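You operate a simulated robot arm through the tools that you are given. There is no shell and no other tool.

You run a simulated robot arm. Do the job below in one go: nothing can be reset, and whatever is moved stays where it is left.

## Task
Polish the frosted foot of the green glass block and set it on the dark green mat.
Fine: the drip is running; lift the dust cover and leave it up, switch on, and end with polisher and drip tap off; the other blocks stay frosted. Set down upright: what you pick out.

The check looks at the end state, three seconds after you hand in, the way a careful person would. Anything else that was tipped, shoved, dropped, spilled or broken makes it a failure. A push-on lid holds only when it is set on centred and level and pressed home; a screw cap is set on level and turned clockwise until tight.

## Robot
A 6-joint arm with a two-finger parallel gripper, fixed in place. Base frame: the origin is at the foot of the arm, x ahead of it, y to its left, z up; the work surface is at about z = 850. Readings come in mm, rad, newtons and seconds.
With the tool pointing down near the work surface it reaches from about 580 to 940 mm from the base axis. Its first joint turns from -2.601 to 2.601 rad. Payload 3.43 kg.
The tool frame sits at the grasp point between the pads (the TCP): z along the fingers, y along the line on which they close. The tips reach 34 mm beyond it. The gripper opens to 128 mm. The fingers are 24 mm wide and 12 mm thick; the gripper's body (48 by 130 mm) begins 96 mm behind the TCP.
Orientation is that of the tool frame in the base frame, as a unit quaternion [w, x, y, z]. With the fingers straight down and closing along the base's y, the tool's x points along the base's -x, its y along +y and its z along -z.

## Interface
- The arm moves only by the tool step_arm. Its arguments are lists of equal length, an entry for each row: "delta_pos": the shift along the tool's x, y, z in m, a list of three; "delta_rot": the turn, a rotation vector about the tool's x, y, z in rad, a list of three; "hand": the finger opening in m, from 0 to 0.128. In form: {"delta_pos": [[x, y, z], ...], "delta_rot": [[ax, ay, az], ...], "hand": [hand, ...]}. A call has 1 to 20 rows; each row is the pose to reach, as a shift and turn from the pose commanded when the call began, along the tool's axes at that moment. Rows are played at 5 a second. More than 50 mm and 0.15 rad between two rows, or a gripper value outside its range, and nothing of the call is played. A pose out of reach is approached as far as the arm can. The call stops where the force on the tool passes 40 N (or 10 N more than at its start, if that is more) or the arm is blocked; 0.2 s more then pass. The fingers move at their own pace (about 108 mm/s each) and stop on an object; they squeeze with about 31 N. The grip force told is the motor's: it shows also when the fingers shut on nothing. Time passes only in rows, and 0.2 s behind the last, so rows that repeat a pose let the fingers close. The reply holds the time, the measured pose of the TCP, the force on the tool along the base axes, the opening and the grip force, in the units named above and with some noise, with the torque about the TCP (base axes, N m) and any sound that the robot's microphone picked up.
- Cameras (640 x 400 px; columns grow to the right, rows downward): "scene" is fixed at [65.8, 648.7, 1679]; the picture's right is [0.03, -1.00, 0.00], its down [-0.92, -0.03, -0.38] and it looks along [0.38, 0.01, -0.92] (base axes); focal length 352 px, centre (320, 200). "wrist" rides on the gripper at [76, -11, -160] in the tool frame; the picture's right is [0.15, 0.99, 0.00], its down [-0.88, 0.13, -0.46] and it looks along [-0.45, 0.07, 0.89] (tool axes); focal length 234 px, centre (320, 200). There is no depth. A picture from a camera that has moved, and an enlarged one, comes with that camera's place and axes in the base frame and with its lens. The place of the scene camera against the robot may be out by one fixed shift of up to 25 mm in any direction.
- grab_frame(camera): a new picture of that camera. No time passes.
- raise_lower(by): slides the trunk up (or, below 0, down) by that many mm; the arm rides with it, the base frame stays. It gives what a move gives, with no picture.
- inspect(camera, box): a new picture of the part [left, top, right, bottom] of that camera's present view, enlarged. No time passes.
- sign_off(): hands the job in; it is judged then, once.

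Nothing tells you positions but the pictures and the camera data. Unless the task says otherwise, let go and move clear before handing in.

The tools are called after "Call:" by a JSON object that holds its "name" and its "arguments". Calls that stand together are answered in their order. step_arm: Moves the arm, as the interface text tells. Its arguments: {"type":"object","properties":{"delta_pos":{"type":"array","items":{"type":"array","items":{"type":"number"}}},"delta_rot":{"type":"array","items":{"type":"array","items":{"type":"number"}}},"hand":{"type":"array","items":{"type":"number"}}},"required":["delta_pos","delta_rot","hand"]} The other tools are called the same way: raise_lower (by) slides the trunk up or down; grab_frame (camera) takes a picture; inspect (camera, box) takes an enlarged picture of a part of a camera's view; sign_off () hands the job in.

At the start:

```text
t: 0.0
tcp_pos: [367.3, 735.3, 1229.9]
tool_rot: [0.001, 0.0, 1.0, 0.0]
ft_force: [-0.5, -0.3, -0.1]
moment: [0.01, -0.01, 0.01]
opening: 127.8
finger_force: 0.0
trunk travel left (down, up): [-675.0, 35.0]
```

scene: 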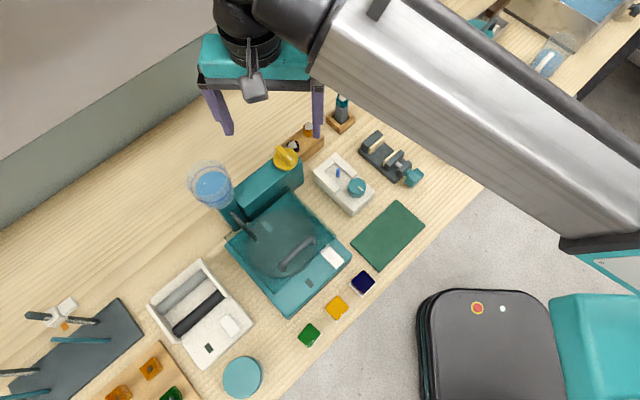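
wrist: 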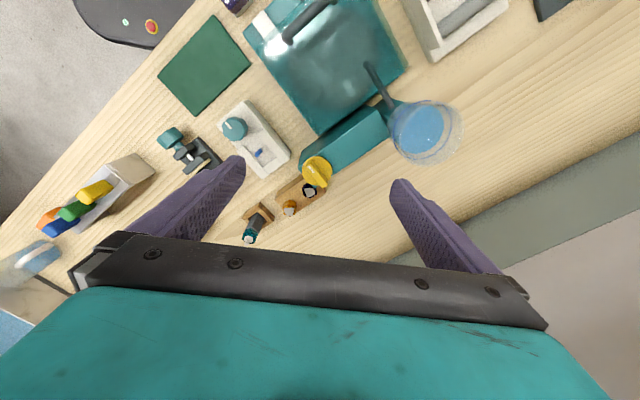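

I see a workbench with a teal polisher under a translucent dust cover, a drip vessel behind it, a white switch box, a dark green mat, and small green, orange and blue blocks. I'll take enlarged pictures before moving anything.

Call:
{"name": "inspect", "arguments": {"camera": "scene", "box": [180, 150, 360, 320]}}

Call:
{"name": "inspect", "arguments": {"camera": "scene", "box": [260, 80, 440, 220]}}

Call:
{"name": "inspect", "arguments": {"camera": "scene", "box": [0, 250, 260, 400]}}

Call:
{"name": "inspect", "arguments": {"camera": "scene", "box": [260, 240, 400, 360]}}

Call:
{"name": "inspect", "arguments": {"camera": "wrist", "box": [200, 80, 480, 250]}}

Call:
{"name": "inspect", "arguments": {"camera": "wrist", "box": [200, 0, 520, 160]}}

```text
2.35 times, centred on (270, 235) of scene
camera zoom: at [65.8, 648.7, 1679.0], right [0.03, -1.0, 0.0], down [-0.92, -0.03, -0.38], along [0.38, 0.01, -0.92], focal length 829 px, centre (438, 118)
```

zoom: 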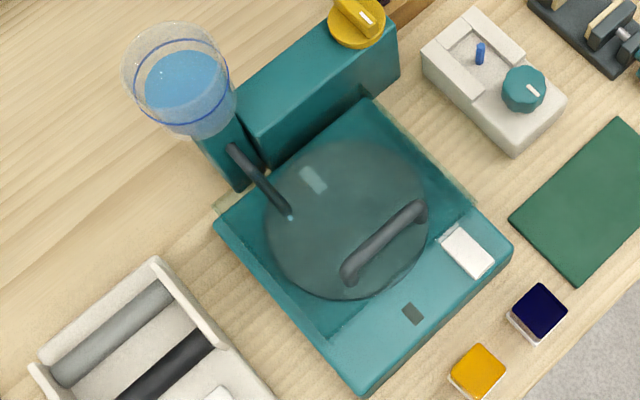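

```text
2.86 times, centred on (350, 150) of scene
camera zoom: at [65.8, 648.7, 1679.0], right [0.03, -1.0, 0.0], down [-0.92, -0.03, -0.38], along [0.38, 0.01, -0.92], focal length 1006 px, centre (234, 343)
```

zoom: 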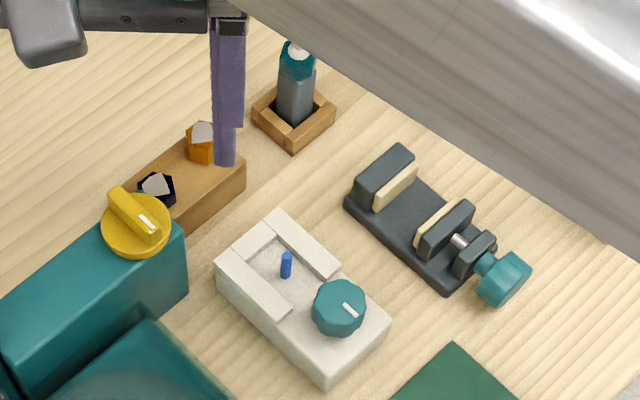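

```text
2.46 times, centred on (130, 325) of scene
camera zoom: at [65.8, 648.7, 1679.0], right [0.03, -1.0, 0.0], down [-0.92, -0.03, -0.38], along [0.38, 0.01, -0.92], focal length 867 px, centre (788, -108)
```

zoom: 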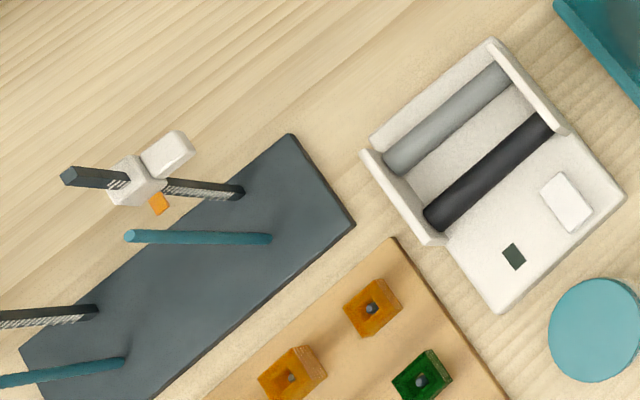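

```text
3.33 times, centred on (330, 300) of scene
camera zoom: at [65.8, 648.7, 1679.0], right [0.03, -1.0, 0.0], down [-0.92, -0.03, -0.38], along [0.38, 0.01, -0.92], focal length 1174 px, centre (287, -133)
```

zoom: 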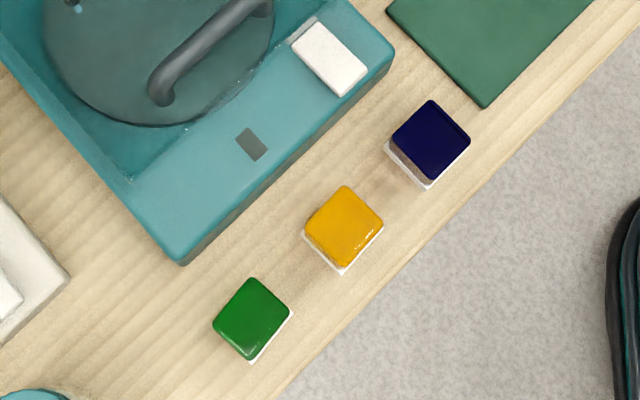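

```text
2.29 times, centred on (340, 165) of wrist
camera zoom: at [292.2, 723.0, 1390.9], right [-0.15, 0.99, 0.0], down [0.88, 0.13, 0.46], along [0.45, 0.07, -0.89], focal length 535 px, centre (274, 280)
```

zoom: 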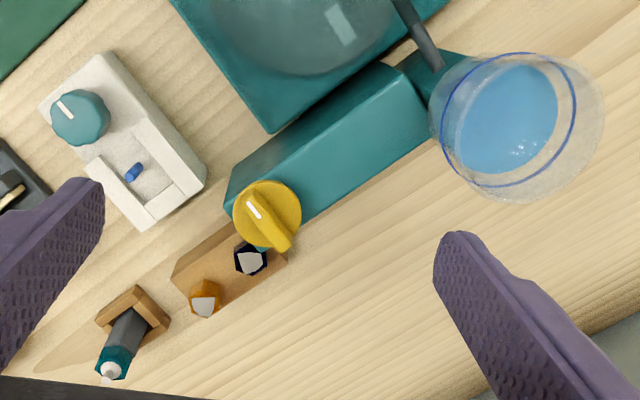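

```text
2.00 times, centred on (360, 80) of wrist
camera zoom: at [292.2, 723.0, 1390.9], right [-0.15, 0.99, 0.0], down [0.88, 0.13, 0.46], along [0.45, 0.07, -0.89], focal length 468 px, centre (240, 440)
```

zoom: 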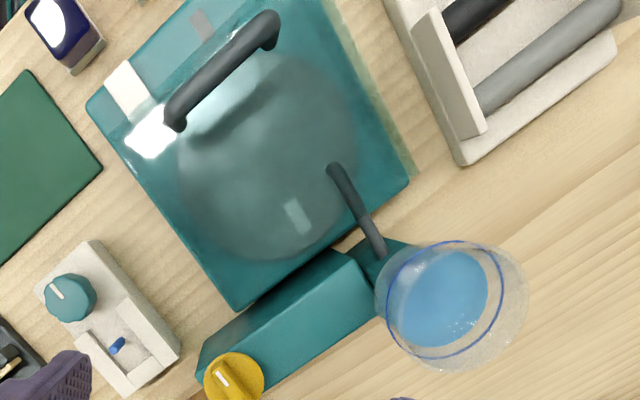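

The polisher's front edge seems to face the robot, with its sides at roughly 45° in the base frame. I'll bring the wrist camera closer to see how the cover, switch and tap work.

Call:
{"name": "step_arm", "arguments": {"delta_pos": [[0.025, -0.024, 0.0], [0.05, -0.05, 0.0], [0.08, -0.08, 0.0], [0.1, -0.1, 0.0], [0.117, -0.115, 0.0], [0.117, -0.115, 0.03], [0.117, -0.115, 0.06]], "delta_rot": [[0, 0, -0.14], [0, 0, -0.28], [0, 0, -0.42], [0, 0, -0.56], [0, 0, -0.7], [0, 0, -0.745], [0, 0, -0.745]], "hand": [0.128, 0.128, 0.128, 0.128, 0.128, 0.128, 0.128]}}

Call:
{"name": "grab_frame", "arguments": {"camera": "wrist"}}

Call:
{"name": "grab_frame", "arguments": {"camera": "scene"}}

```text
t: 1.0
tcp_pos: [270.1, 640.7, 1229.6]
tool_rot: [-0.001, -0.25, 0.968, 0.003]
ft_force: [-15.7, 15.3, 1.1]
moment: [-2.51, -2.76, -1.85]
opening: 127.9
finger_force: 0.0
trunk travel left (down, up): [-675.0, 35.0]
stopped in row 5: the force on the tool passed its limit at 108 N (the readings are from after the stop); the commanded pose is now the measured one
```

```text
taken
camera wrist: at [210.3, 593.0, 1390.1], right [-0.61, 0.8, 0.01], down [0.71, 0.54, 0.46], along [0.36, 0.28, -0.89], focal length 234 px, centre (320, 200)
```

wrist: 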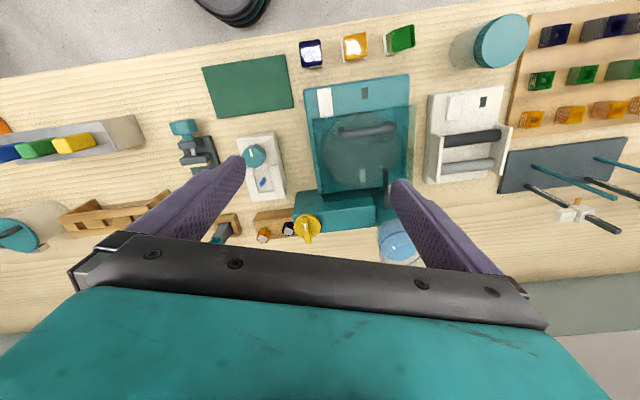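

```text
taken
```

scene: 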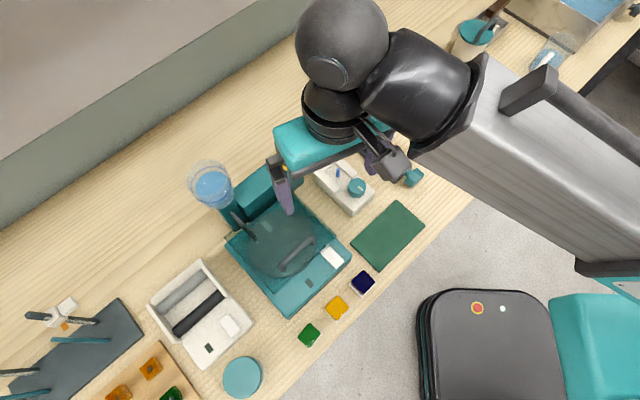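

The arm was stopped by a contact up near its own wrist: the camera side came close to the forearm. I'll look closer from here, then turn the other way so that the camera faces away from the forearm.

Call:
{"name": "inspect", "arguments": {"camera": "wrist", "box": [280, 60, 440, 260]}}

Call:
{"name": "inspect", "arguments": {"camera": "wrist", "box": [160, 110, 330, 250]}}

Call:
{"name": "inspect", "arguments": {"camera": "scene", "box": [260, 0, 500, 220]}}

Call:
{"name": "step_arm", "arguments": {"delta_pos": [[-0.01, 0.01, 0.0], [-0.02, 0.02, 0.0], [-0.02, 0.02, 0.0], [-0.02, 0.02, 0.0]], "delta_rot": [[0, 0, 0.1], [0, 0, 0.24], [0, 0, 0.38], [0, 0, 0.52]], "hand": [0.128, 0.128, 0.128, 0.128]}}

```text
2.00 times, centred on (360, 160) of wrist
camera zoom: at [210.3, 593.0, 1390.1], right [-0.61, 0.8, 0.01], down [0.71, 0.54, 0.46], along [0.36, 0.28, -0.89], focal length 468 px, centre (240, 280)
```

zoom: 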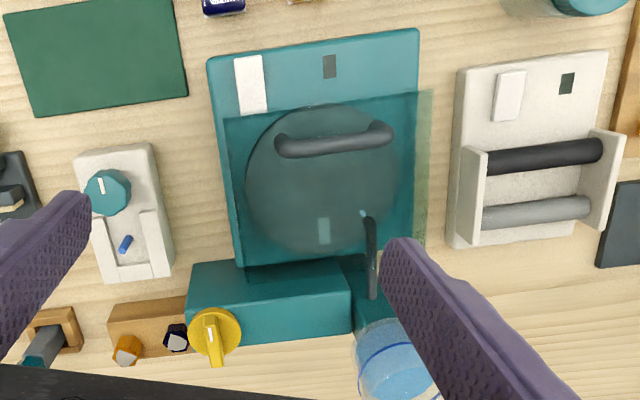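

```text
2.86 times, centred on (245, 180) of wrist
camera zoom: at [210.3, 593.0, 1390.1], right [-0.61, 0.8, 0.01], down [0.71, 0.54, 0.46], along [0.36, 0.28, -0.89], focal length 669 px, centre (534, 257)
```

zoom: 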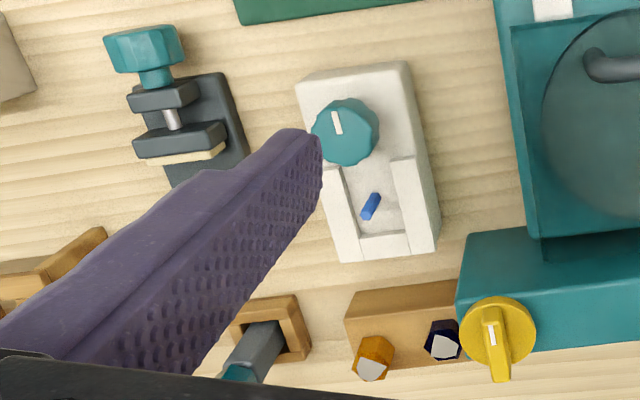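

```text
1.82 times, centred on (380, 110) of scene
camera zoom: at [65.8, 648.7, 1679.0], right [0.03, -1.0, 0.0], down [-0.92, -0.03, -0.38], along [0.38, 0.01, -0.92], focal length 640 px, centre (211, 364)
```

zoom: 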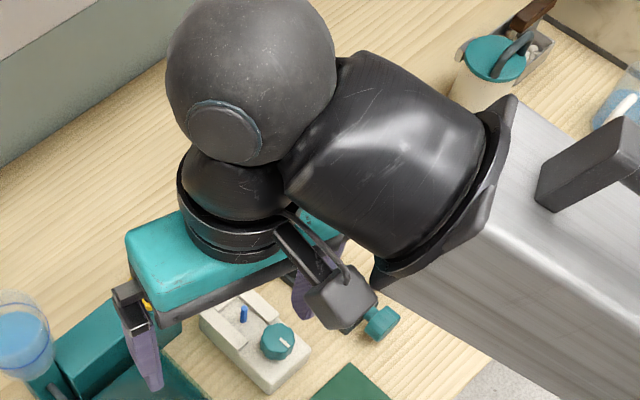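

```text
t: 2.0
tcp_pos: [278.0, 668.7, 1231.1]
tool_rot: [-0.001, 0.007, 1.0, 0.002]
ft_force: [0.4, -0.4, -0.1]
moment: [-0.03, 0.0, -0.01]
opening: 128.0
finger_force: 0.1
trunk travel left (down, up): [-675.0, 35.0]
```

That contact was the camera bracket against the forearm, and it's now clear. I'll turn the tool the other way, so the camera points away from the arm, and go lower over the polisher.

Call:
{"name": "step_arm", "arguments": {"delta_pos": [[0.0, 0.0, 0.0], [0.005, 0.01, 0.02], [0.01, 0.015, 0.04], [0.015, 0.02, 0.06], [0.02, 0.025, 0.08], [0.025, 0.03, 0.1], [0.028, 0.031, 0.12]], "delta_rot": [[0, 0, 0.13], [0, 0, 0.26], [0, 0, 0.4], [0, 0, 0.54], [0, 0, 0.68], [0, 0, 0.81], [0, 0, 0.826]], "hand": [0.128, 0.128, 0.128, 0.128, 0.128, 0.128, 0.128]}}

Call:
{"name": "grab_frame", "arguments": {"camera": "wrist"}}

Call:
{"name": "grab_frame", "arguments": {"camera": "scene"}}

```text
t: 3.6
tcp_pos: [249.4, 700.6, 1108.9]
tool_rot: [-0.003, 0.407, 0.913, 0.003]
ft_force: [-0.5, -0.3, -0.4]
moment: [0.02, 0.01, 0.02]
opening: 128.1
finger_force: 0.2
trunk travel left (down, up): [-675.0, 35.0]
```

```text
taken
camera wrist: at [192.5, 747.2, 1271.1], right [0.64, 0.77, 0.0], down [0.69, -0.57, 0.45], along [0.35, -0.29, -0.89], focal length 234 px, centre (320, 200)
```

wrist: 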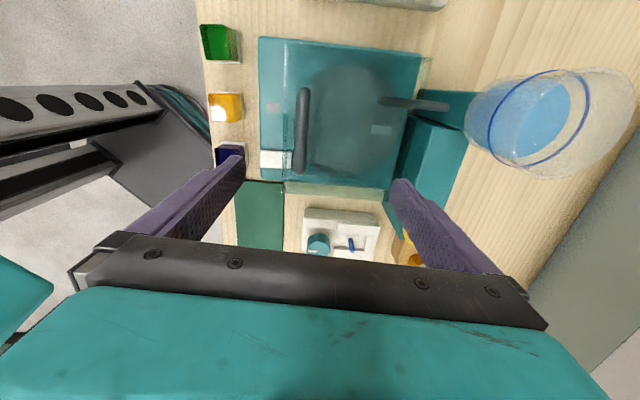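

```text
taken
```

scene: 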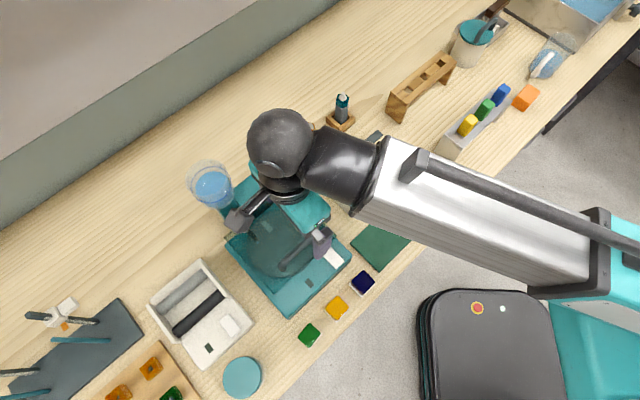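

Call:
{"name": "inspect", "arguments": {"camera": "wrist", "box": [240, 20, 480, 200]}}

Call:
{"name": "inspect", "arguments": {"camera": "wrist", "box": [180, 0, 320, 180]}}

Call:
{"name": "inspect", "arguments": {"camera": "wrist", "box": [240, 180, 460, 270]}}

```text
2.22 times, centred on (360, 110) of wrist
camera zoom: at [192.5, 747.2, 1271.1], right [0.64, 0.77, 0.0], down [0.69, -0.57, 0.45], along [0.35, -0.29, -0.89], focal length 520 px, centre (231, 400)
```

zoom: 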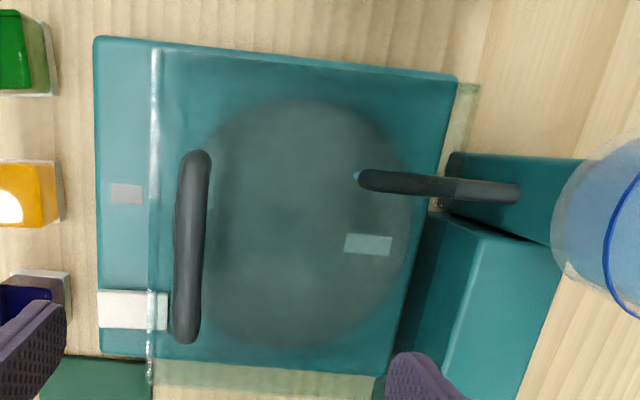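

```text
2.22 times, centred on (250, 90) of wrist
camera zoom: at [192.5, 747.2, 1271.1], right [0.64, 0.77, 0.0], down [0.69, -0.57, 0.45], along [0.35, -0.29, -0.89], focal length 520 px, centre (476, 444)
```

zoom: 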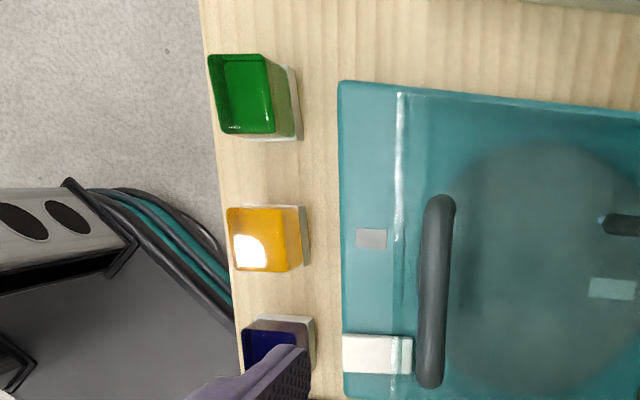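

```text
2.91 times, centred on (350, 225) of wrist
camera zoom: at [192.5, 747.2, 1271.1], right [0.64, 0.77, 0.0], down [0.69, -0.57, 0.45], along [0.35, -0.29, -0.89], focal length 681 px, centre (233, 127)
```

zoom: 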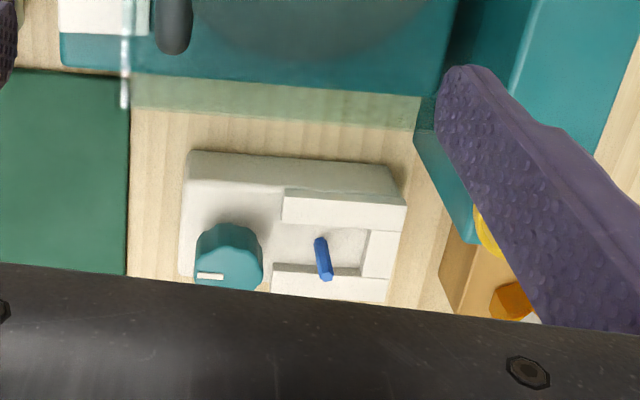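

The cover is a clear box with a bar handle near its front edge at z≈1000. The spout tip sits above the wheel, and a white rocker is on the front strip. Next I'll look at the yellow knob and the reservoir to find the drip tap.

Call:
{"name": "step_arm", "arguments": {"delta_pos": [[-0.021, 0.031, -0.005], [-0.043, 0.062, -0.01], [-0.064, 0.093, -0.015], [-0.085, 0.125, -0.02]], "delta_rot": [[0, 0, 0], [0, 0, 0], [0, 0, 0], [0, 0, 0]], "hand": [0.128, 0.128, 0.128, 0.128]}}

Call:
{"name": "grab_frame", "arguments": {"camera": "wrist"}}

Call:
{"name": "inspect", "arguments": {"camera": "wrist", "box": [220, 0, 420, 230]}}

Call:
{"name": "inspect", "arguments": {"camera": "scene", "box": [180, 140, 350, 320]}}

```text
t: 4.6
tcp_pos: [401.0, 719.6, 1130.4]
tool_rot: [-0.002, 0.406, 0.914, 0.003]
ft_force: [0.5, -0.5, -0.3]
moment: [0.02, 0.02, 0.03]
opening: 128.1
finger_force: 0.0
trunk travel left (down, up): [-675.0, 35.0]
```

```text
taken
camera wrist: at [342.7, 767.6, 1291.1], right [0.64, 0.77, 0.0], down [0.69, -0.57, 0.45], along [0.35, -0.29, -0.89], focal length 234 px, centre (320, 200)
```

wrist: 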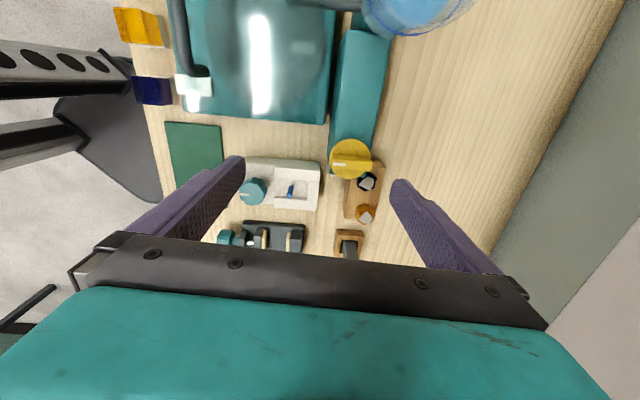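

```text
1.74 times, centred on (320, 115) of wrist
camera zoom: at [342.7, 767.6, 1291.1], right [0.64, 0.77, 0.0], down [0.69, -0.57, 0.45], along [0.35, -0.29, -0.89], focal length 407 px, centre (320, 348)
```

zoom: 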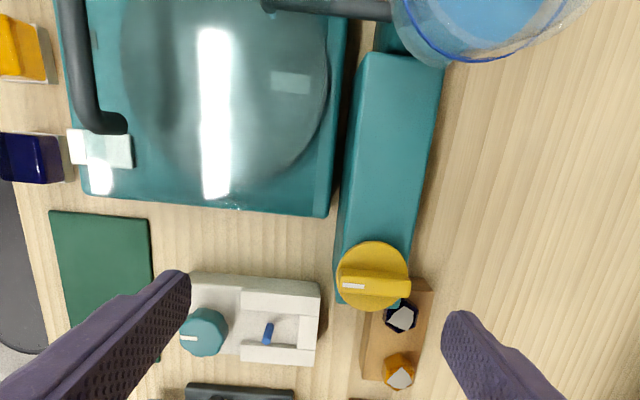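

```text
2.22 times, centred on (265, 230) of scene
camera zoom: at [65.8, 648.7, 1679.0], right [0.03, -1.0, 0.0], down [-0.92, -0.03, -0.38], along [0.38, 0.01, -0.92], focal length 783 px, centre (442, 133)
```

zoom: 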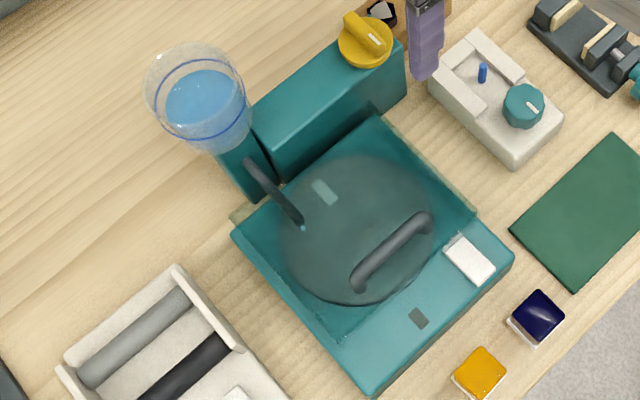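

The yellow knob with the raised bar and white mark, on top of the rear housing, looks like the drip tap. I'll tilt the camera for a low side view of the polisher to find the hinge, the heights and the spout.

Call:
{"name": "step_arm", "arguments": {"delta_pos": [[0.025, -0.038, 0.0], [0.065, -0.06, 0.0], [0.105, -0.086, 0.0], [0.15, -0.086, 0.0], [0.195, -0.086, 0.0], [0.225, -0.086, 0.0], [0.2495, -0.086, 0.0], [0.2495, -0.086, 0.02], [0.2495, -0.086, 0.04], [0.2495, -0.086, 0.06], [0.2495, -0.086, 0.08], [0.2495, -0.086, 0.09]], "delta_rot": [[0, 0, 0], [0, 0, 0], [0, 0, 0], [0, 0, 0], [0, 0, 0], [0, 0, 0], [0, 0, 0], [0, -0.14, 0], [0, -0.28, 0], [0, -0.42, 0], [0, -0.56, 0], [0, -0.68, 0]], "hand": [0.128, 0.128, 0.128, 0.128, 0.128, 0.128, 0.128, 0.128, 0.128, 0.128, 0.128, 0.128]}}

Call:
{"name": "grab_frame", "arguments": {"camera": "wrist"}}

Call:
{"name": "grab_frame", "arguments": {"camera": "scene"}}

```text
t: 7.2
tcp_pos: [177.4, 792.2, 1021.5]
tool_rot: [0.298, 0.38, 0.868, -0.112]
ft_force: [-0.2, -0.5, 0.7]
moment: [0.02, 0.0, 0.02]
opening: 128.1
finger_force: 0.0
out of reach, approached as far as the arm can: row 9, 10, 11, 12
trunk travel left (down, up): [-675.0, 35.0]
```

```text
taken
camera wrist: at [60.9, 895.7, 1103.1], right [0.64, 0.77, -0.06], down [0.37, -0.24, 0.9], along [0.67, -0.6, -0.44], focal length 234 px, centre (320, 200)
```

wrist: 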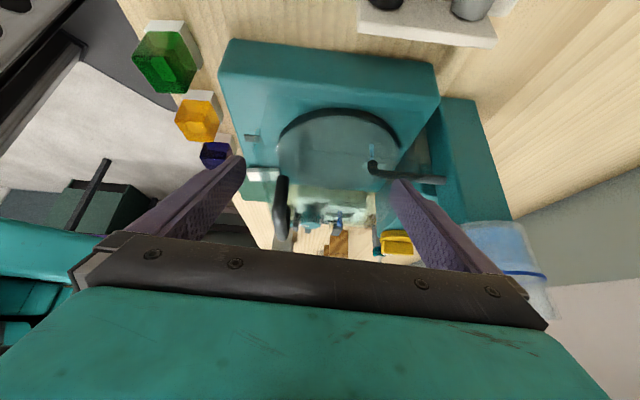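

```text
taken
```

scene: 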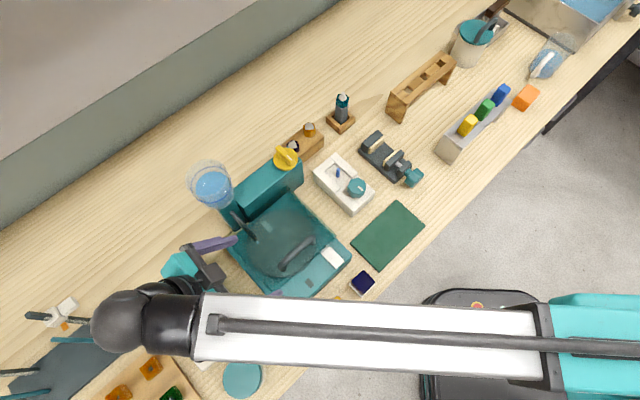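

Call:
{"name": "inspect", "arguments": {"camera": "wrist", "box": [210, 20, 460, 180]}}

Call:
{"name": "inspect", "arguments": {"camera": "wrist", "box": [230, 120, 470, 270]}}

Call:
{"name": "inspect", "arguments": {"camera": "wrist", "box": [120, 0, 260, 180]}}

Call:
{"name": "inspect", "arguments": {"camera": "scene", "box": [180, 140, 350, 270]}}

```text
2.50 times, centred on (335, 100) of wrist
camera zoom: at [60.9, 895.7, 1103.1], right [0.64, 0.77, -0.06], down [0.37, -0.24, 0.9], along [0.67, -0.6, -0.44], focal length 585 px, centre (282, 450)
```

zoom: 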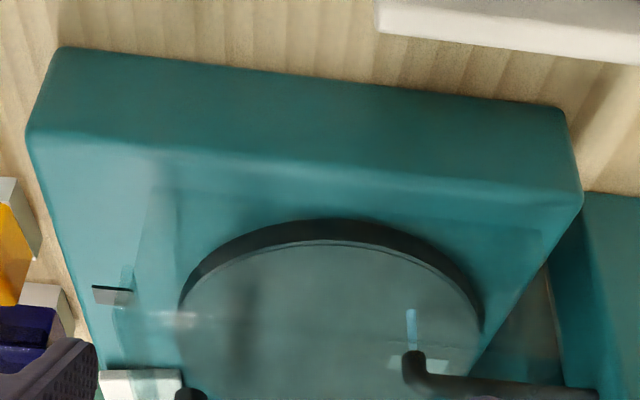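

```text
2.67 times, centred on (350, 195) of wrist
camera zoom: at [60.9, 895.7, 1103.1], right [0.64, 0.77, -0.06], down [0.37, -0.24, 0.9], along [0.67, -0.6, -0.44], focal length 624 px, centre (240, 213)
```

zoom: 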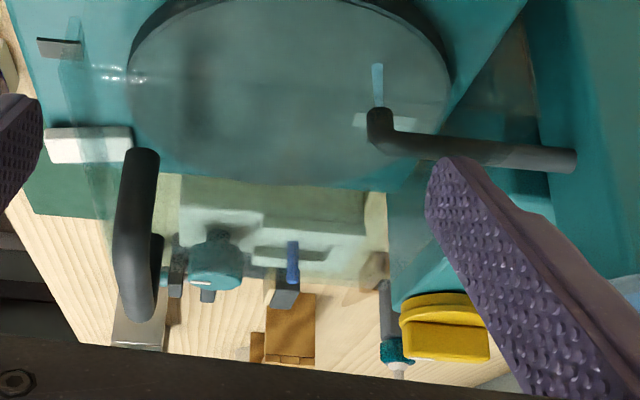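

```text
2.22 times, centred on (190, 90) of wrist
camera zoom: at [60.9, 895.7, 1103.1], right [0.64, 0.77, -0.06], down [0.37, -0.24, 0.9], along [0.67, -0.6, -0.44], focal length 520 px, centre (609, 444)
```

zoom: 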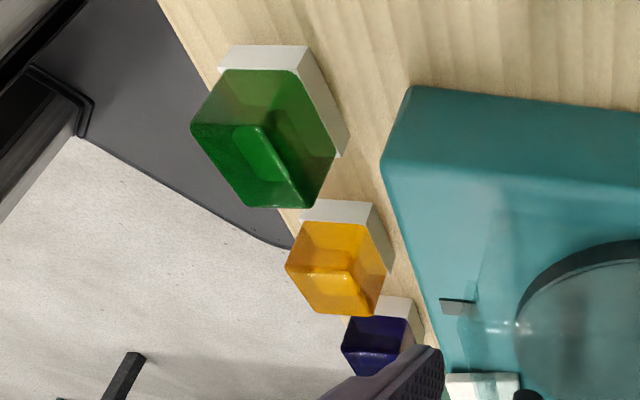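

```text
3.08 times, centred on (265, 205) of scene
camera zoom: at [65.8, 648.7, 1679.0], right [0.03, -1.0, 0.0], down [-0.92, -0.03, -0.38], along [0.38, 0.01, -0.92], focal length 1084 px, centre (489, 185)
```

zoom: 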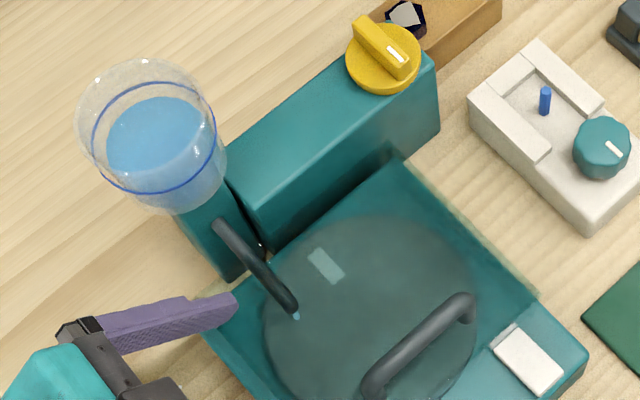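

From this side view I can make out the cover as a clear box from z≈915 to 976, hinged at the back, with the bar handle near the front. Water is running from the spout and the blocks have white frosted feet. Next I'll straighten the tool and hover above the handle.

Call:
{"name": "step_arm", "arguments": {"delta_pos": [[-0.024, -0.0064, 0.0008], [-0.048, -0.0128, 0.0016], [-0.072, -0.0192, 0.0024], [-0.096, -0.0256, 0.0032], [-0.12, -0.0318, 0.0038]], "delta_rot": [[0.0043, 0.13, -0.0077], [0.0086, 0.26, -0.0155], [0.013, 0.39, -0.0232], [0.0173, 0.52, -0.031], [0.0216, 0.6507, -0.0387]], "hand": [0.1, 0.08, 0.07, 0.07, 0.07]}}

Call:
{"name": "grab_frame", "arguments": {"camera": "wrist"}}

Call:
{"name": "inspect", "arguments": {"camera": "wrist", "box": [200, 60, 440, 240]}}

```text
t: 8.4
tcp_pos: [216.6, 698.2, 1095.3]
tool_rot: [0.004, 0.394, 0.919, -0.018]
ft_force: [0.1, -0.7, -0.1]
moment: [0.0, -0.03, 0.02]
opening: 70.2
finger_force: 0.1
trunk travel left (down, up): [-675.0, 35.0]
```

```text
taken
camera wrist: at [159.4, 750.5, 1253.0], right [0.61, 0.79, -0.03], down [0.71, -0.53, 0.47], along [0.35, -0.31, -0.88], focal length 234 px, centre (320, 200)
```

wrist: 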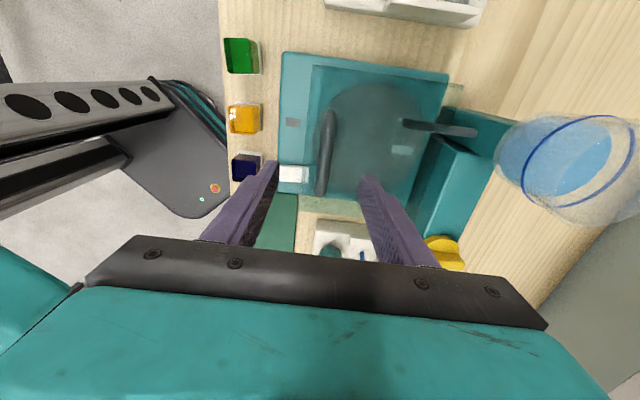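

```text
2.22 times, centred on (320, 150) of wrist
camera zoom: at [159.4, 750.5, 1253.0], right [0.61, 0.79, -0.03], down [0.71, -0.53, 0.47], along [0.35, -0.31, -0.88], focal length 520 px, centre (320, 311)
```

zoom: 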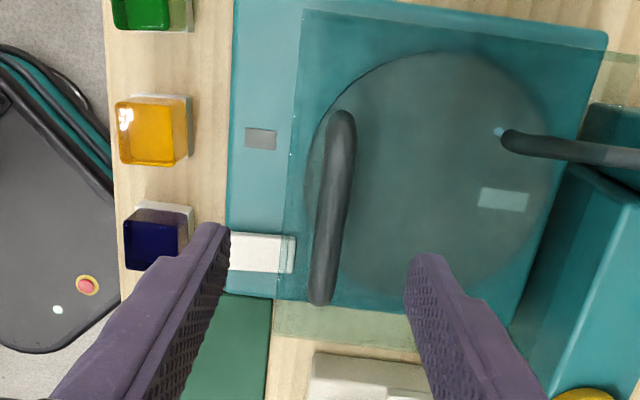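

Call:
{"name": "step_arm", "arguments": {"delta_pos": [[-0.002, 0.003, 0.02], [-0.002, 0.0047, 0.04], [-0.002, 0.0047, 0.055]], "delta_rot": [[-0.0302, 0.021, -0.0246], [-0.0302, 0.021, -0.0246], [-0.0302, 0.021, -0.0246]], "hand": [0.06, 0.06, 0.06]}}

Call:
{"name": "inspect", "arguments": {"camera": "wrist", "box": [220, 60, 420, 240]}}

Call:
{"name": "inspect", "arguments": {"camera": "scene", "box": [220, 180, 360, 300]}}

```text
t: 9.2
tcp_pos: [221.0, 698.9, 1038.2]
tool_rot: [0.002, 0.382, 0.924, -0.001]
ft_force: [-0.5, -0.3, 0.1]
moment: [0.01, -0.03, -0.02]
opening: 60.2
finger_force: 0.0
trunk travel left (down, up): [-675.0, 35.0]
```

```text
2.22 times, centred on (320, 150) of wrist
camera zoom: at [161.1, 744.4, 1198.2], right [0.59, 0.8, 0.0], down [0.72, -0.53, 0.46], along [0.37, -0.27, -0.89], focal length 520 px, centre (320, 311)
```

zoom: 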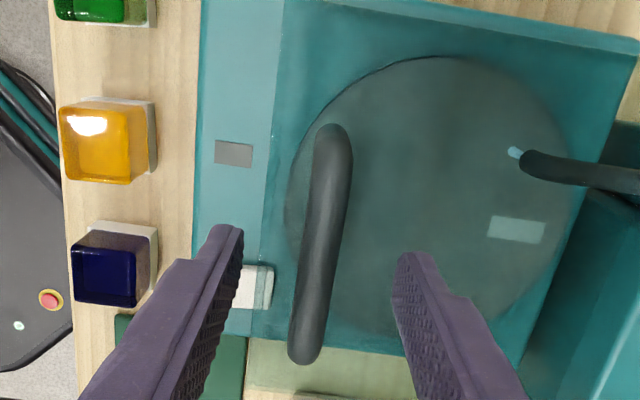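

```text
3.33 times, centred on (290, 240) of scene
camera zoom: at [65.8, 648.7, 1679.0], right [0.03, -1.0, 0.0], down [-0.92, -0.03, -0.38], along [0.38, 0.01, -0.92], focal length 1174 px, centre (420, 67)
```

zoom: 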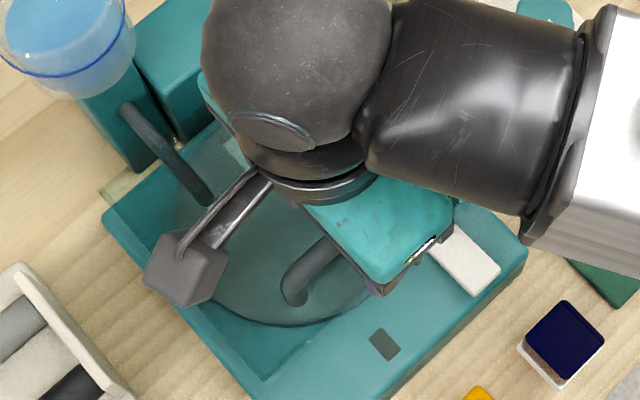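

Call:
{"name": "step_arm", "arguments": {"delta_pos": [[0, 0, 0.01], [0, 0, 0.018], [0, 0, 0.021]], "delta_rot": [[0, 0, 0], [0, 0, 0], [0, 0, 0]], "hand": [0.06, 0.06, 0.06]}}

Call:
{"name": "inspect", "arguments": {"camera": "wrist", "box": [220, 60, 420, 240]}}

```text
t: 10.0
tcp_pos: [222.7, 700.1, 1017.9]
tool_rot: [0.001, 0.382, 0.924, 0.0]
ft_force: [0.3, 0.2, 0.0]
moment: [0.0, -0.02, 0.01]
opening: 59.8
finger_force: 0.2
trunk travel left (down, up): [-675.0, 35.0]
```

```text
2.22 times, centred on (320, 150) of wrist
camera zoom: at [162.2, 744.1, 1177.8], right [0.6, 0.8, 0.0], down [0.72, -0.53, 0.46], along [0.37, -0.27, -0.89], focal length 520 px, centre (320, 311)
```

zoom: 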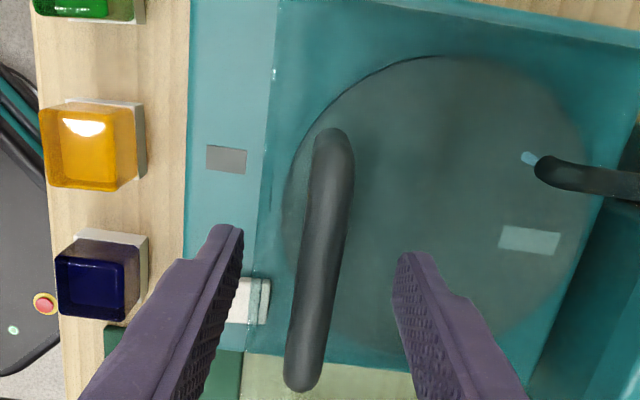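

Call:
{"name": "step_arm", "arguments": {"delta_pos": [[0, 0, 0], [0, 0, 0], [0, 0, 0]], "delta_rot": [[0, 0, 0], [0, 0, 0], [0, 0, 0]], "hand": [0.03, 0.0, 0.0]}}

Call:
{"name": "inspect", "arguments": {"camera": "wrist", "box": [220, 60, 420, 240]}}

```text
t: 10.8
tcp_pos: [221.0, 697.7, 1018.5]
tool_rot: [0.0, 0.382, 0.924, -0.001]
ft_force: [-7.0, -7.8, 0.3]
moment: [-0.29, -0.14, -0.09]
opening: 13.3
finger_force: 44.9
trunk travel left (down, up): [-675.0, 35.0]
```

```text
2.22 times, centred on (320, 150) of wrist
camera zoom: at [161.0, 743.0, 1178.4], right [0.59, 0.8, 0.0], down [0.72, -0.53, 0.46], along [0.37, -0.27, -0.89], focal length 520 px, centre (320, 311)
```

zoom: 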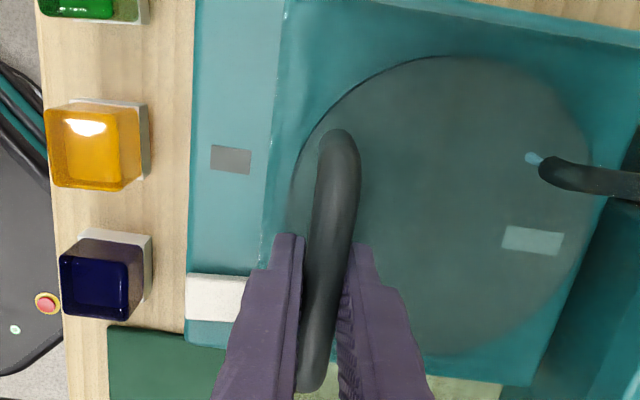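

The bar is gripped: it's 13 mm thick, and the forces show the cover holds it firmly sideways. I'll lift a little and read the forces to learn where the hinge is.

Call:
{"name": "step_arm", "arguments": {"delta_pos": [[0, -0.002, -0.003], [0, -0.0015, -0.007], [0, -0.0008, -0.012], [0, -0.0008, -0.012]], "delta_rot": [[0, 0, 0], [0, 0, 0], [0, 0, 0], [0, 0, 0]], "hand": [0.0, 0.0, 0.0, 0.0]}}

Call:
{"name": "grab_frame", "arguments": {"camera": "wrist"}}

Call:
{"name": "inspect", "arguments": {"camera": "scene", "box": [220, 150, 360, 320]}}

```text
t: 11.8
tcp_pos: [223.7, 700.3, 1029.0]
tool_rot: [0.001, 0.383, 0.924, -0.001]
ft_force: [6.9, 7.0, -5.3]
moment: [-0.09, -0.05, 0.05]
opening: 13.5
finger_force: 45.2
trunk travel left (down, up): [-675.0, 35.0]
```

```text
taken
camera wrist: at [163.2, 745.2, 1188.9], right [0.6, 0.8, 0.0], down [0.71, -0.53, 0.46], along [0.37, -0.27, -0.89], focal length 234 px, centre (320, 200)
```

wrist: 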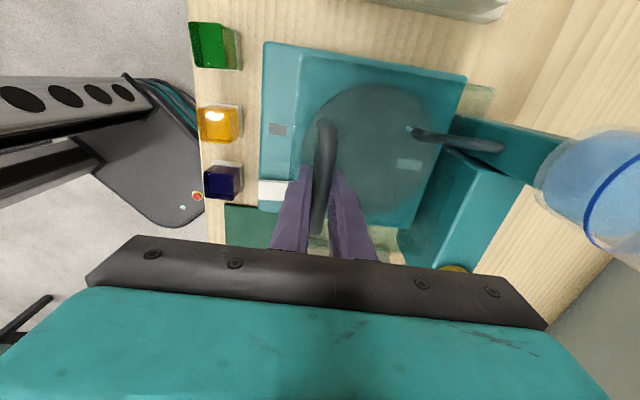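

```text
2.35 times, centred on (290, 235) of scene
camera zoom: at [65.8, 648.7, 1679.0], right [0.03, -1.0, 0.0], down [-0.92, -0.03, -0.38], along [0.38, 0.01, -0.92], focal length 829 px, centre (391, 118)
```

zoom: 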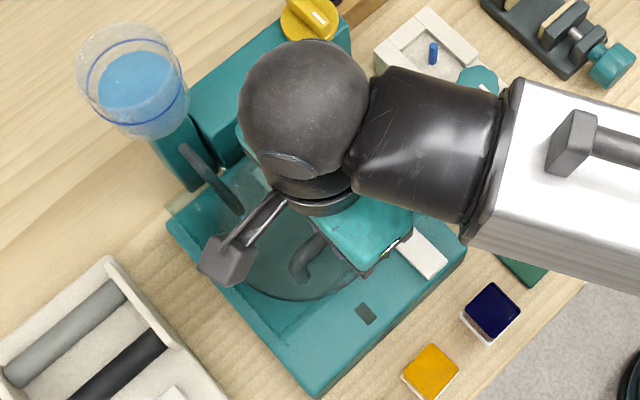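

Call:
{"name": "step_arm", "arguments": {"delta_pos": [[0, 0.0054, -0.0068], [0, 0.0094, -0.0144], [0, 0.0141, -0.022], [0, 0.0141, -0.022]], "delta_rot": [[0, 0, 0], [0, 0, 0], [0, 0, 0], [0, 0, 0]], "hand": [0.0, 0.0, 0.0, 0.0]}}

Call:
{"name": "inspect", "arguments": {"camera": "wrist", "box": [220, 20, 480, 240]}}

```text
t: 12.8
tcp_pos: [230.5, 707.6, 1052.7]
tool_rot: [0.001, 0.382, 0.924, -0.001]
ft_force: [-0.6, -4.1, -0.3]
moment: [-0.06, 0.16, 0.15]
opening: 13.1
finger_force: 44.9
trunk travel left (down, up): [-675.0, 35.0]
```

```text
1.82 times, centred on (350, 130) of wrist
camera zoom: at [171.1, 753.1, 1212.4], right [0.59, 0.8, 0.0], down [0.72, -0.53, 0.46], along [0.37, -0.27, -0.89], focal length 426 px, centre (266, 327)
```

zoom: 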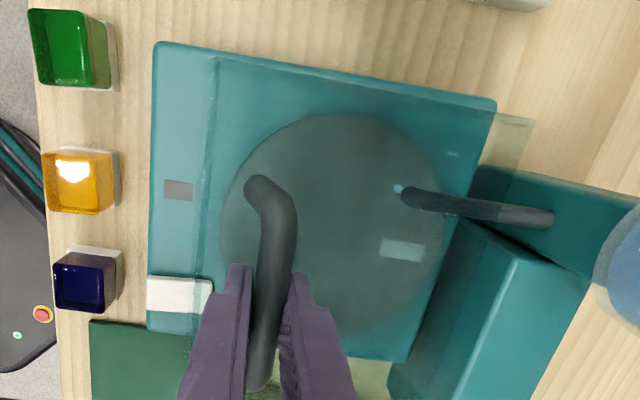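

Call:
{"name": "step_arm", "arguments": {"delta_pos": [[0, 0.0035, -0.0098], [0, 0.0104, -0.0191], [0, 0.018, -0.0279], [0, 0.0253, -0.0352], [0, 0.0253, -0.0352]], "delta_rot": [[0, 0, 0], [0, 0, 0], [0, 0, 0], [0, 0, 0], [0, 0, 0]], "hand": [0.0, 0.0, 0.0, 0.0, 0.0]}}

Call:
{"name": "inspect", "arguments": {"camera": "wrist", "box": [220, 20, 480, 240]}}

Call:
{"name": "inspect", "arguments": {"camera": "scene", "box": [220, 150, 360, 320]}}

```text
t: 14.0
tcp_pos: [250.3, 727.0, 1085.5]
tool_rot: [0.0, 0.382, 0.924, 0.0]
ft_force: [1.2, 0.1, -3.4]
moment: [0.04, 0.09, 0.43]
opening: 13.3
finger_force: 45.3
trunk travel left (down, up): [-675.0, 35.0]
```

```text
1.82 times, centred on (350, 130) of wrist
camera zoom: at [189.7, 771.7, 1246.7], right [0.59, 0.8, 0.0], down [0.72, -0.53, 0.46], along [0.37, -0.27, -0.89], focal length 426 px, centre (266, 327)
```

zoom: 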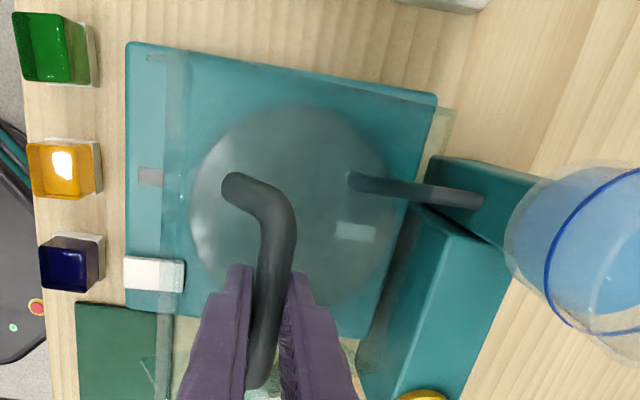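

```text
2.35 times, centred on (290, 235) of scene
camera zoom: at [65.8, 648.7, 1679.0], right [0.03, -1.0, 0.0], down [-0.92, -0.03, -0.38], along [0.38, 0.01, -0.92], focal length 829 px, centre (391, 118)
```

zoom: 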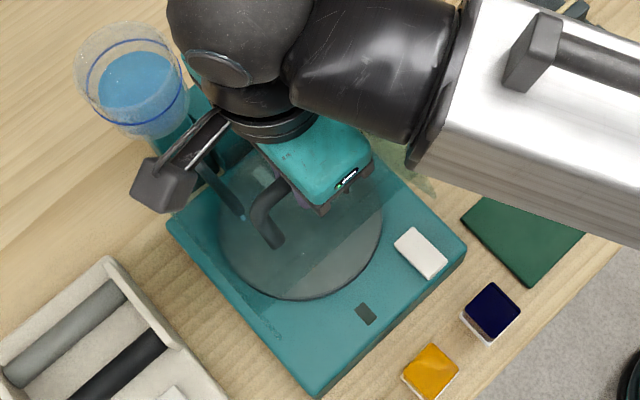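

Call:
{"name": "step_arm", "arguments": {"delta_pos": [[0, 0.0091, -0.0057], [0, 0.0188, -0.0122], [0, 0.029, -0.0179], [0, 0.0397, -0.0227], [0, 0.0397, -0.0227]], "delta_rot": [[0, 0, 0], [0, 0, 0], [0, 0, 0], [0, 0, 0], [0, 0, 0]], "hand": [0.0, 0.0, 0.0, 0.0, 0.0]}}

Call:
{"name": "inspect", "arguments": {"camera": "wrist", "box": [220, 20, 480, 240]}}

Call:
{"name": "inspect", "arguments": {"camera": "scene", "box": [220, 150, 360, 320]}}

```text
t: 15.2
tcp_pos: [277.4, 752.9, 1111.0]
tool_rot: [0.0, 0.382, 0.924, 0.0]
ft_force: [-2.7, -3.5, 10.0]
moment: [0.31, 0.3, 0.65]
opening: 13.4
finger_force: 45.2
trunk travel left (down, up): [-675.0, 35.0]
```

```text
1.82 times, centred on (350, 130) of wrist
camera zoom: at [216.6, 798.4, 1271.0], right [0.59, 0.8, 0.0], down [0.72, -0.53, 0.46], along [0.37, -0.27, -0.89], focal length 426 px, centre (266, 327)
```

zoom: 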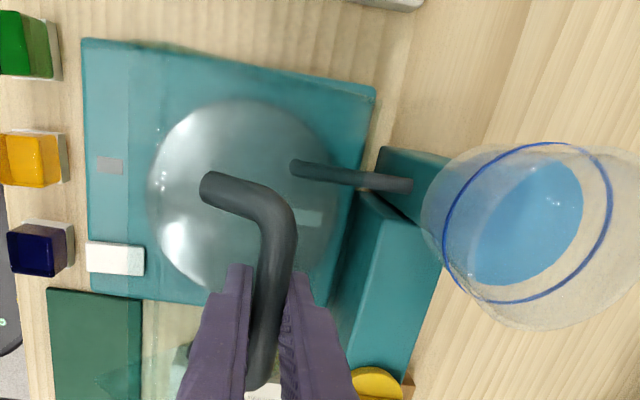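

```text
2.35 times, centred on (290, 235) of scene
camera zoom: at [65.8, 648.7, 1679.0], right [0.03, -1.0, 0.0], down [-0.92, -0.03, -0.38], along [0.38, 0.01, -0.92], focal length 829 px, centre (391, 118)
```

zoom: 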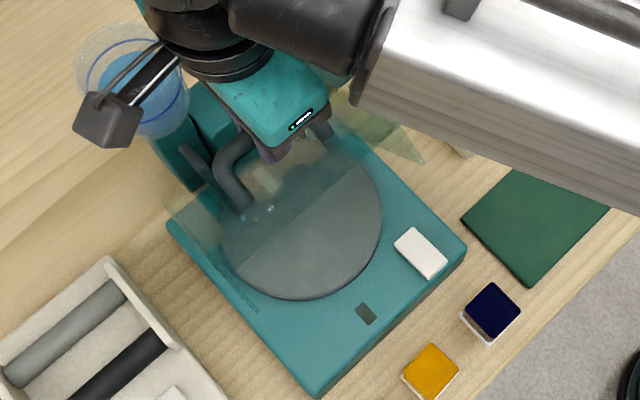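

The cover is following an arc about a hinge near its rear top edge and is about 48° open. Before going further I'll check the clearance between the handle or cover and the water vessel.

Call:
{"name": "grab_frame", "arguments": {"camera": "wrist"}}

Call:
{"name": "inspect", "arguments": {"camera": "wrist", "box": [420, 60, 640, 240]}}

Call:
{"name": "inspect", "arguments": {"camera": "scene", "box": [170, 120, 320, 260]}}

```text
taken
camera wrist: at [216.6, 798.4, 1271.0], right [0.59, 0.8, 0.0], down [0.72, -0.53, 0.46], along [0.37, -0.27, -0.89], focal length 234 px, centre (320, 200)
```

wrist: 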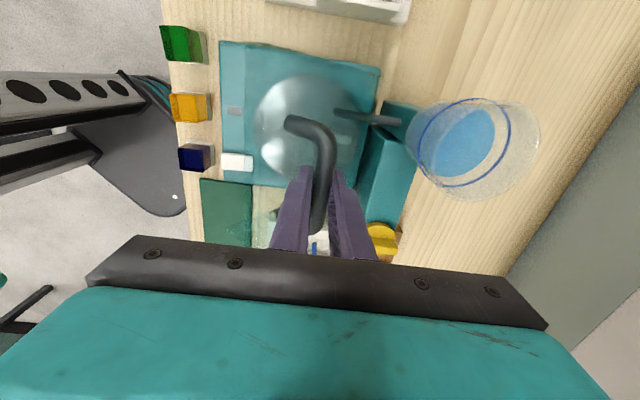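

```text
2.22 times, centred on (530, 150) of wrist
camera zoom: at [216.6, 798.4, 1271.0], right [0.59, 0.8, 0.0], down [0.72, -0.53, 0.46], along [0.37, -0.27, -0.89], focal length 520 px, centre (-147, 311)
```

zoom: 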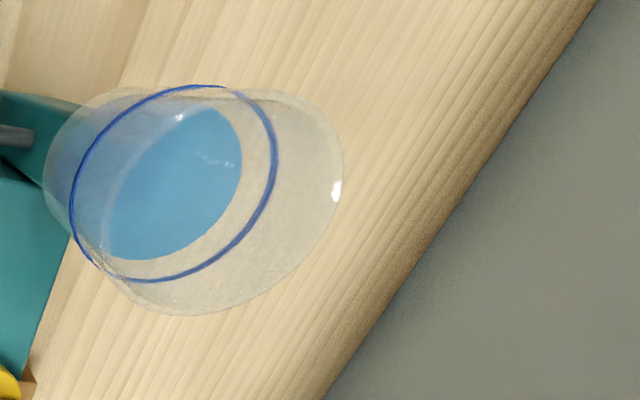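

```text
2.86 times, centred on (245, 190) of scene
camera zoom: at [65.8, 648.7, 1679.0], right [0.03, -1.0, 0.0], down [-0.92, -0.03, -0.38], along [0.38, 0.01, -0.92], focal length 1006 px, centre (534, 229)
```

zoom: 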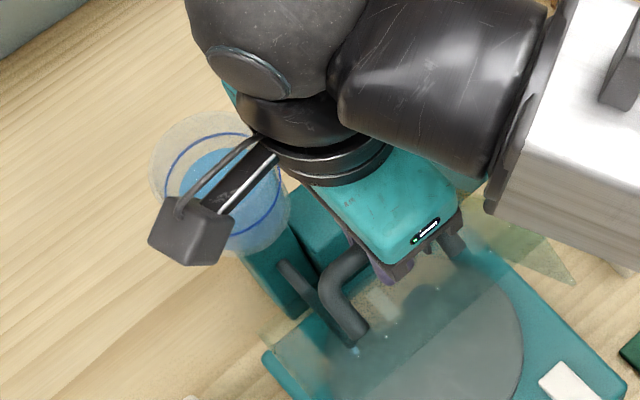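

Call:
{"name": "step_arm", "arguments": {"delta_pos": [[0, -0.0025, -0.002], [0, -0.0025, -0.002], [0, -0.0025, -0.002], [0, -0.0025, -0.002]], "delta_rot": [[0, 0, 0], [0, 0, 0], [0, 0, 0], [0, 0, 0]], "hand": [0.0, 0.0, 0.0, 0.0]}}

```text
t: 16.2
tcp_pos: [276.4, 753.6, 1110.7]
tool_rot: [0.001, 0.382, 0.924, -0.001]
ft_force: [3.7, -1.2, -5.4]
moment: [0.34, 0.37, 0.7]
opening: 13.4
finger_force: 44.8
trunk travel left (down, up): [-675.0, 35.0]
```

Call:
{"name": "step_arm", "arguments": {"delta_pos": [[0, 0.007, -0.0025], [0, 0.0136, -0.0045], [0, 0.021, -0.007], [0, 0.0286, -0.0091], [0, 0.0286, -0.0091]], "delta_rot": [[0, 0, 0], [0, 0, 0], [0, 0, 0], [0, 0, 0], [0, 0, 0]], "hand": [0.0, 0.0, 0.0, 0.0, 0.0]}}

Call:
{"name": "grab_frame", "arguments": {"camera": "wrist"}}

Call:
{"name": "inspect", "arguments": {"camera": "scene", "box": [170, 120, 320, 260]}}

```text
t: 17.4
tcp_pos: [297.0, 773.7, 1122.1]
tool_rot: [0.001, 0.382, 0.924, 0.0]
ft_force: [0.8, -2.4, 0.9]
moment: [0.01, 0.07, 0.76]
opening: 13.3
finger_force: 45.3
trunk travel left (down, up): [-675.0, 35.0]
```

```text
taken
camera wrist: at [236.1, 818.1, 1281.5], right [0.59, 0.8, 0.0], down [0.72, -0.53, 0.46], along [0.37, -0.27, -0.89], focal length 234 px, centre (320, 200)
```

wrist: 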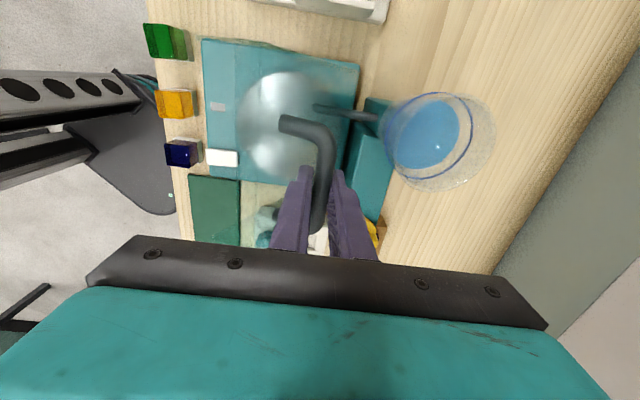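

```text
2.86 times, centred on (245, 190) of scene
camera zoom: at [65.8, 648.7, 1679.0], right [0.03, -1.0, 0.0], down [-0.92, -0.03, -0.38], along [0.38, 0.01, -0.92], focal length 1006 px, centre (534, 229)
```

zoom: 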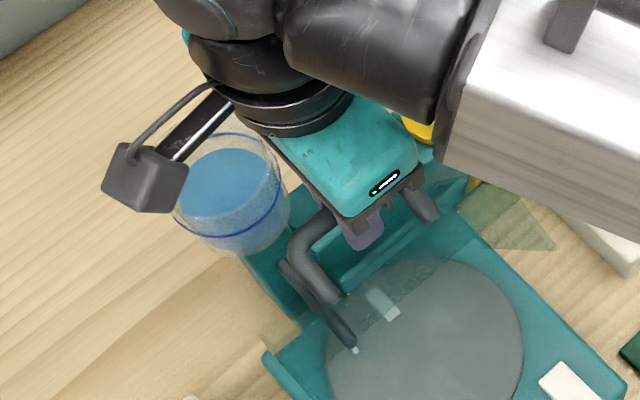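

Call:
{"name": "step_arm", "arguments": {"delta_pos": [[0, 0.007, -0.0015], [0, 0.0135, -0.0025], [0, 0.02, -0.0035], [0, 0.0267, -0.0043], [0, 0.0267, -0.0043]], "delta_rot": [[0, 0, 0], [0, 0, 0], [0, 0, 0], [0, 0, 0], [0, 0, 0]], "hand": [0.0, 0.0, 0.0, 0.0, 0.0]}}

Call:
{"name": "inspect", "arguments": {"camera": "wrist", "box": [180, 20, 500, 240]}}

Call:
{"name": "inspect", "arguments": {"camera": "scene", "box": [170, 120, 320, 260]}}

```text
t: 18.6
tcp_pos: [315.7, 793.1, 1125.0]
tool_rot: [0.0, 0.382, 0.924, 0.0]
ft_force: [1.1, -2.0, -0.3]
moment: [0.13, 0.23, 0.86]
opening: 13.4
finger_force: 45.0
trunk travel left (down, up): [-675.0, 35.0]
```

```text
1.82 times, centred on (340, 130) of wrist
camera zoom: at [255.0, 837.2, 1285.0], right [0.59, 0.8, 0.0], down [0.72, -0.53, 0.46], along [0.37, -0.27, -0.89], focal length 426 px, centre (284, 327)
```

zoom: 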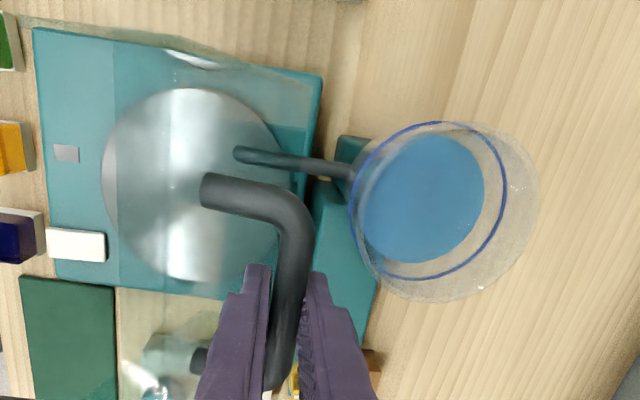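

```text
2.86 times, centred on (245, 190) of scene
camera zoom: at [65.8, 648.7, 1679.0], right [0.03, -1.0, 0.0], down [-0.92, -0.03, -0.38], along [0.38, 0.01, -0.92], focal length 1006 px, centre (534, 229)
```

zoom: 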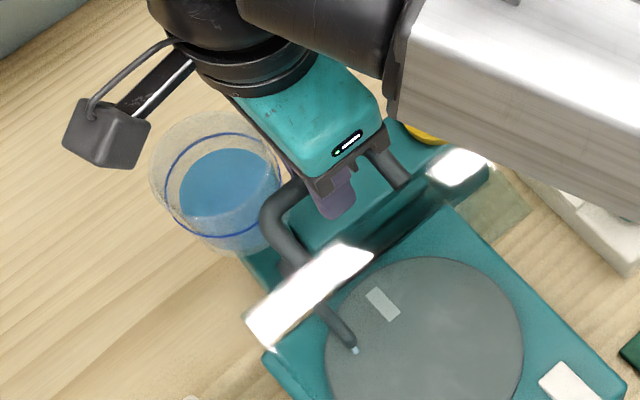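

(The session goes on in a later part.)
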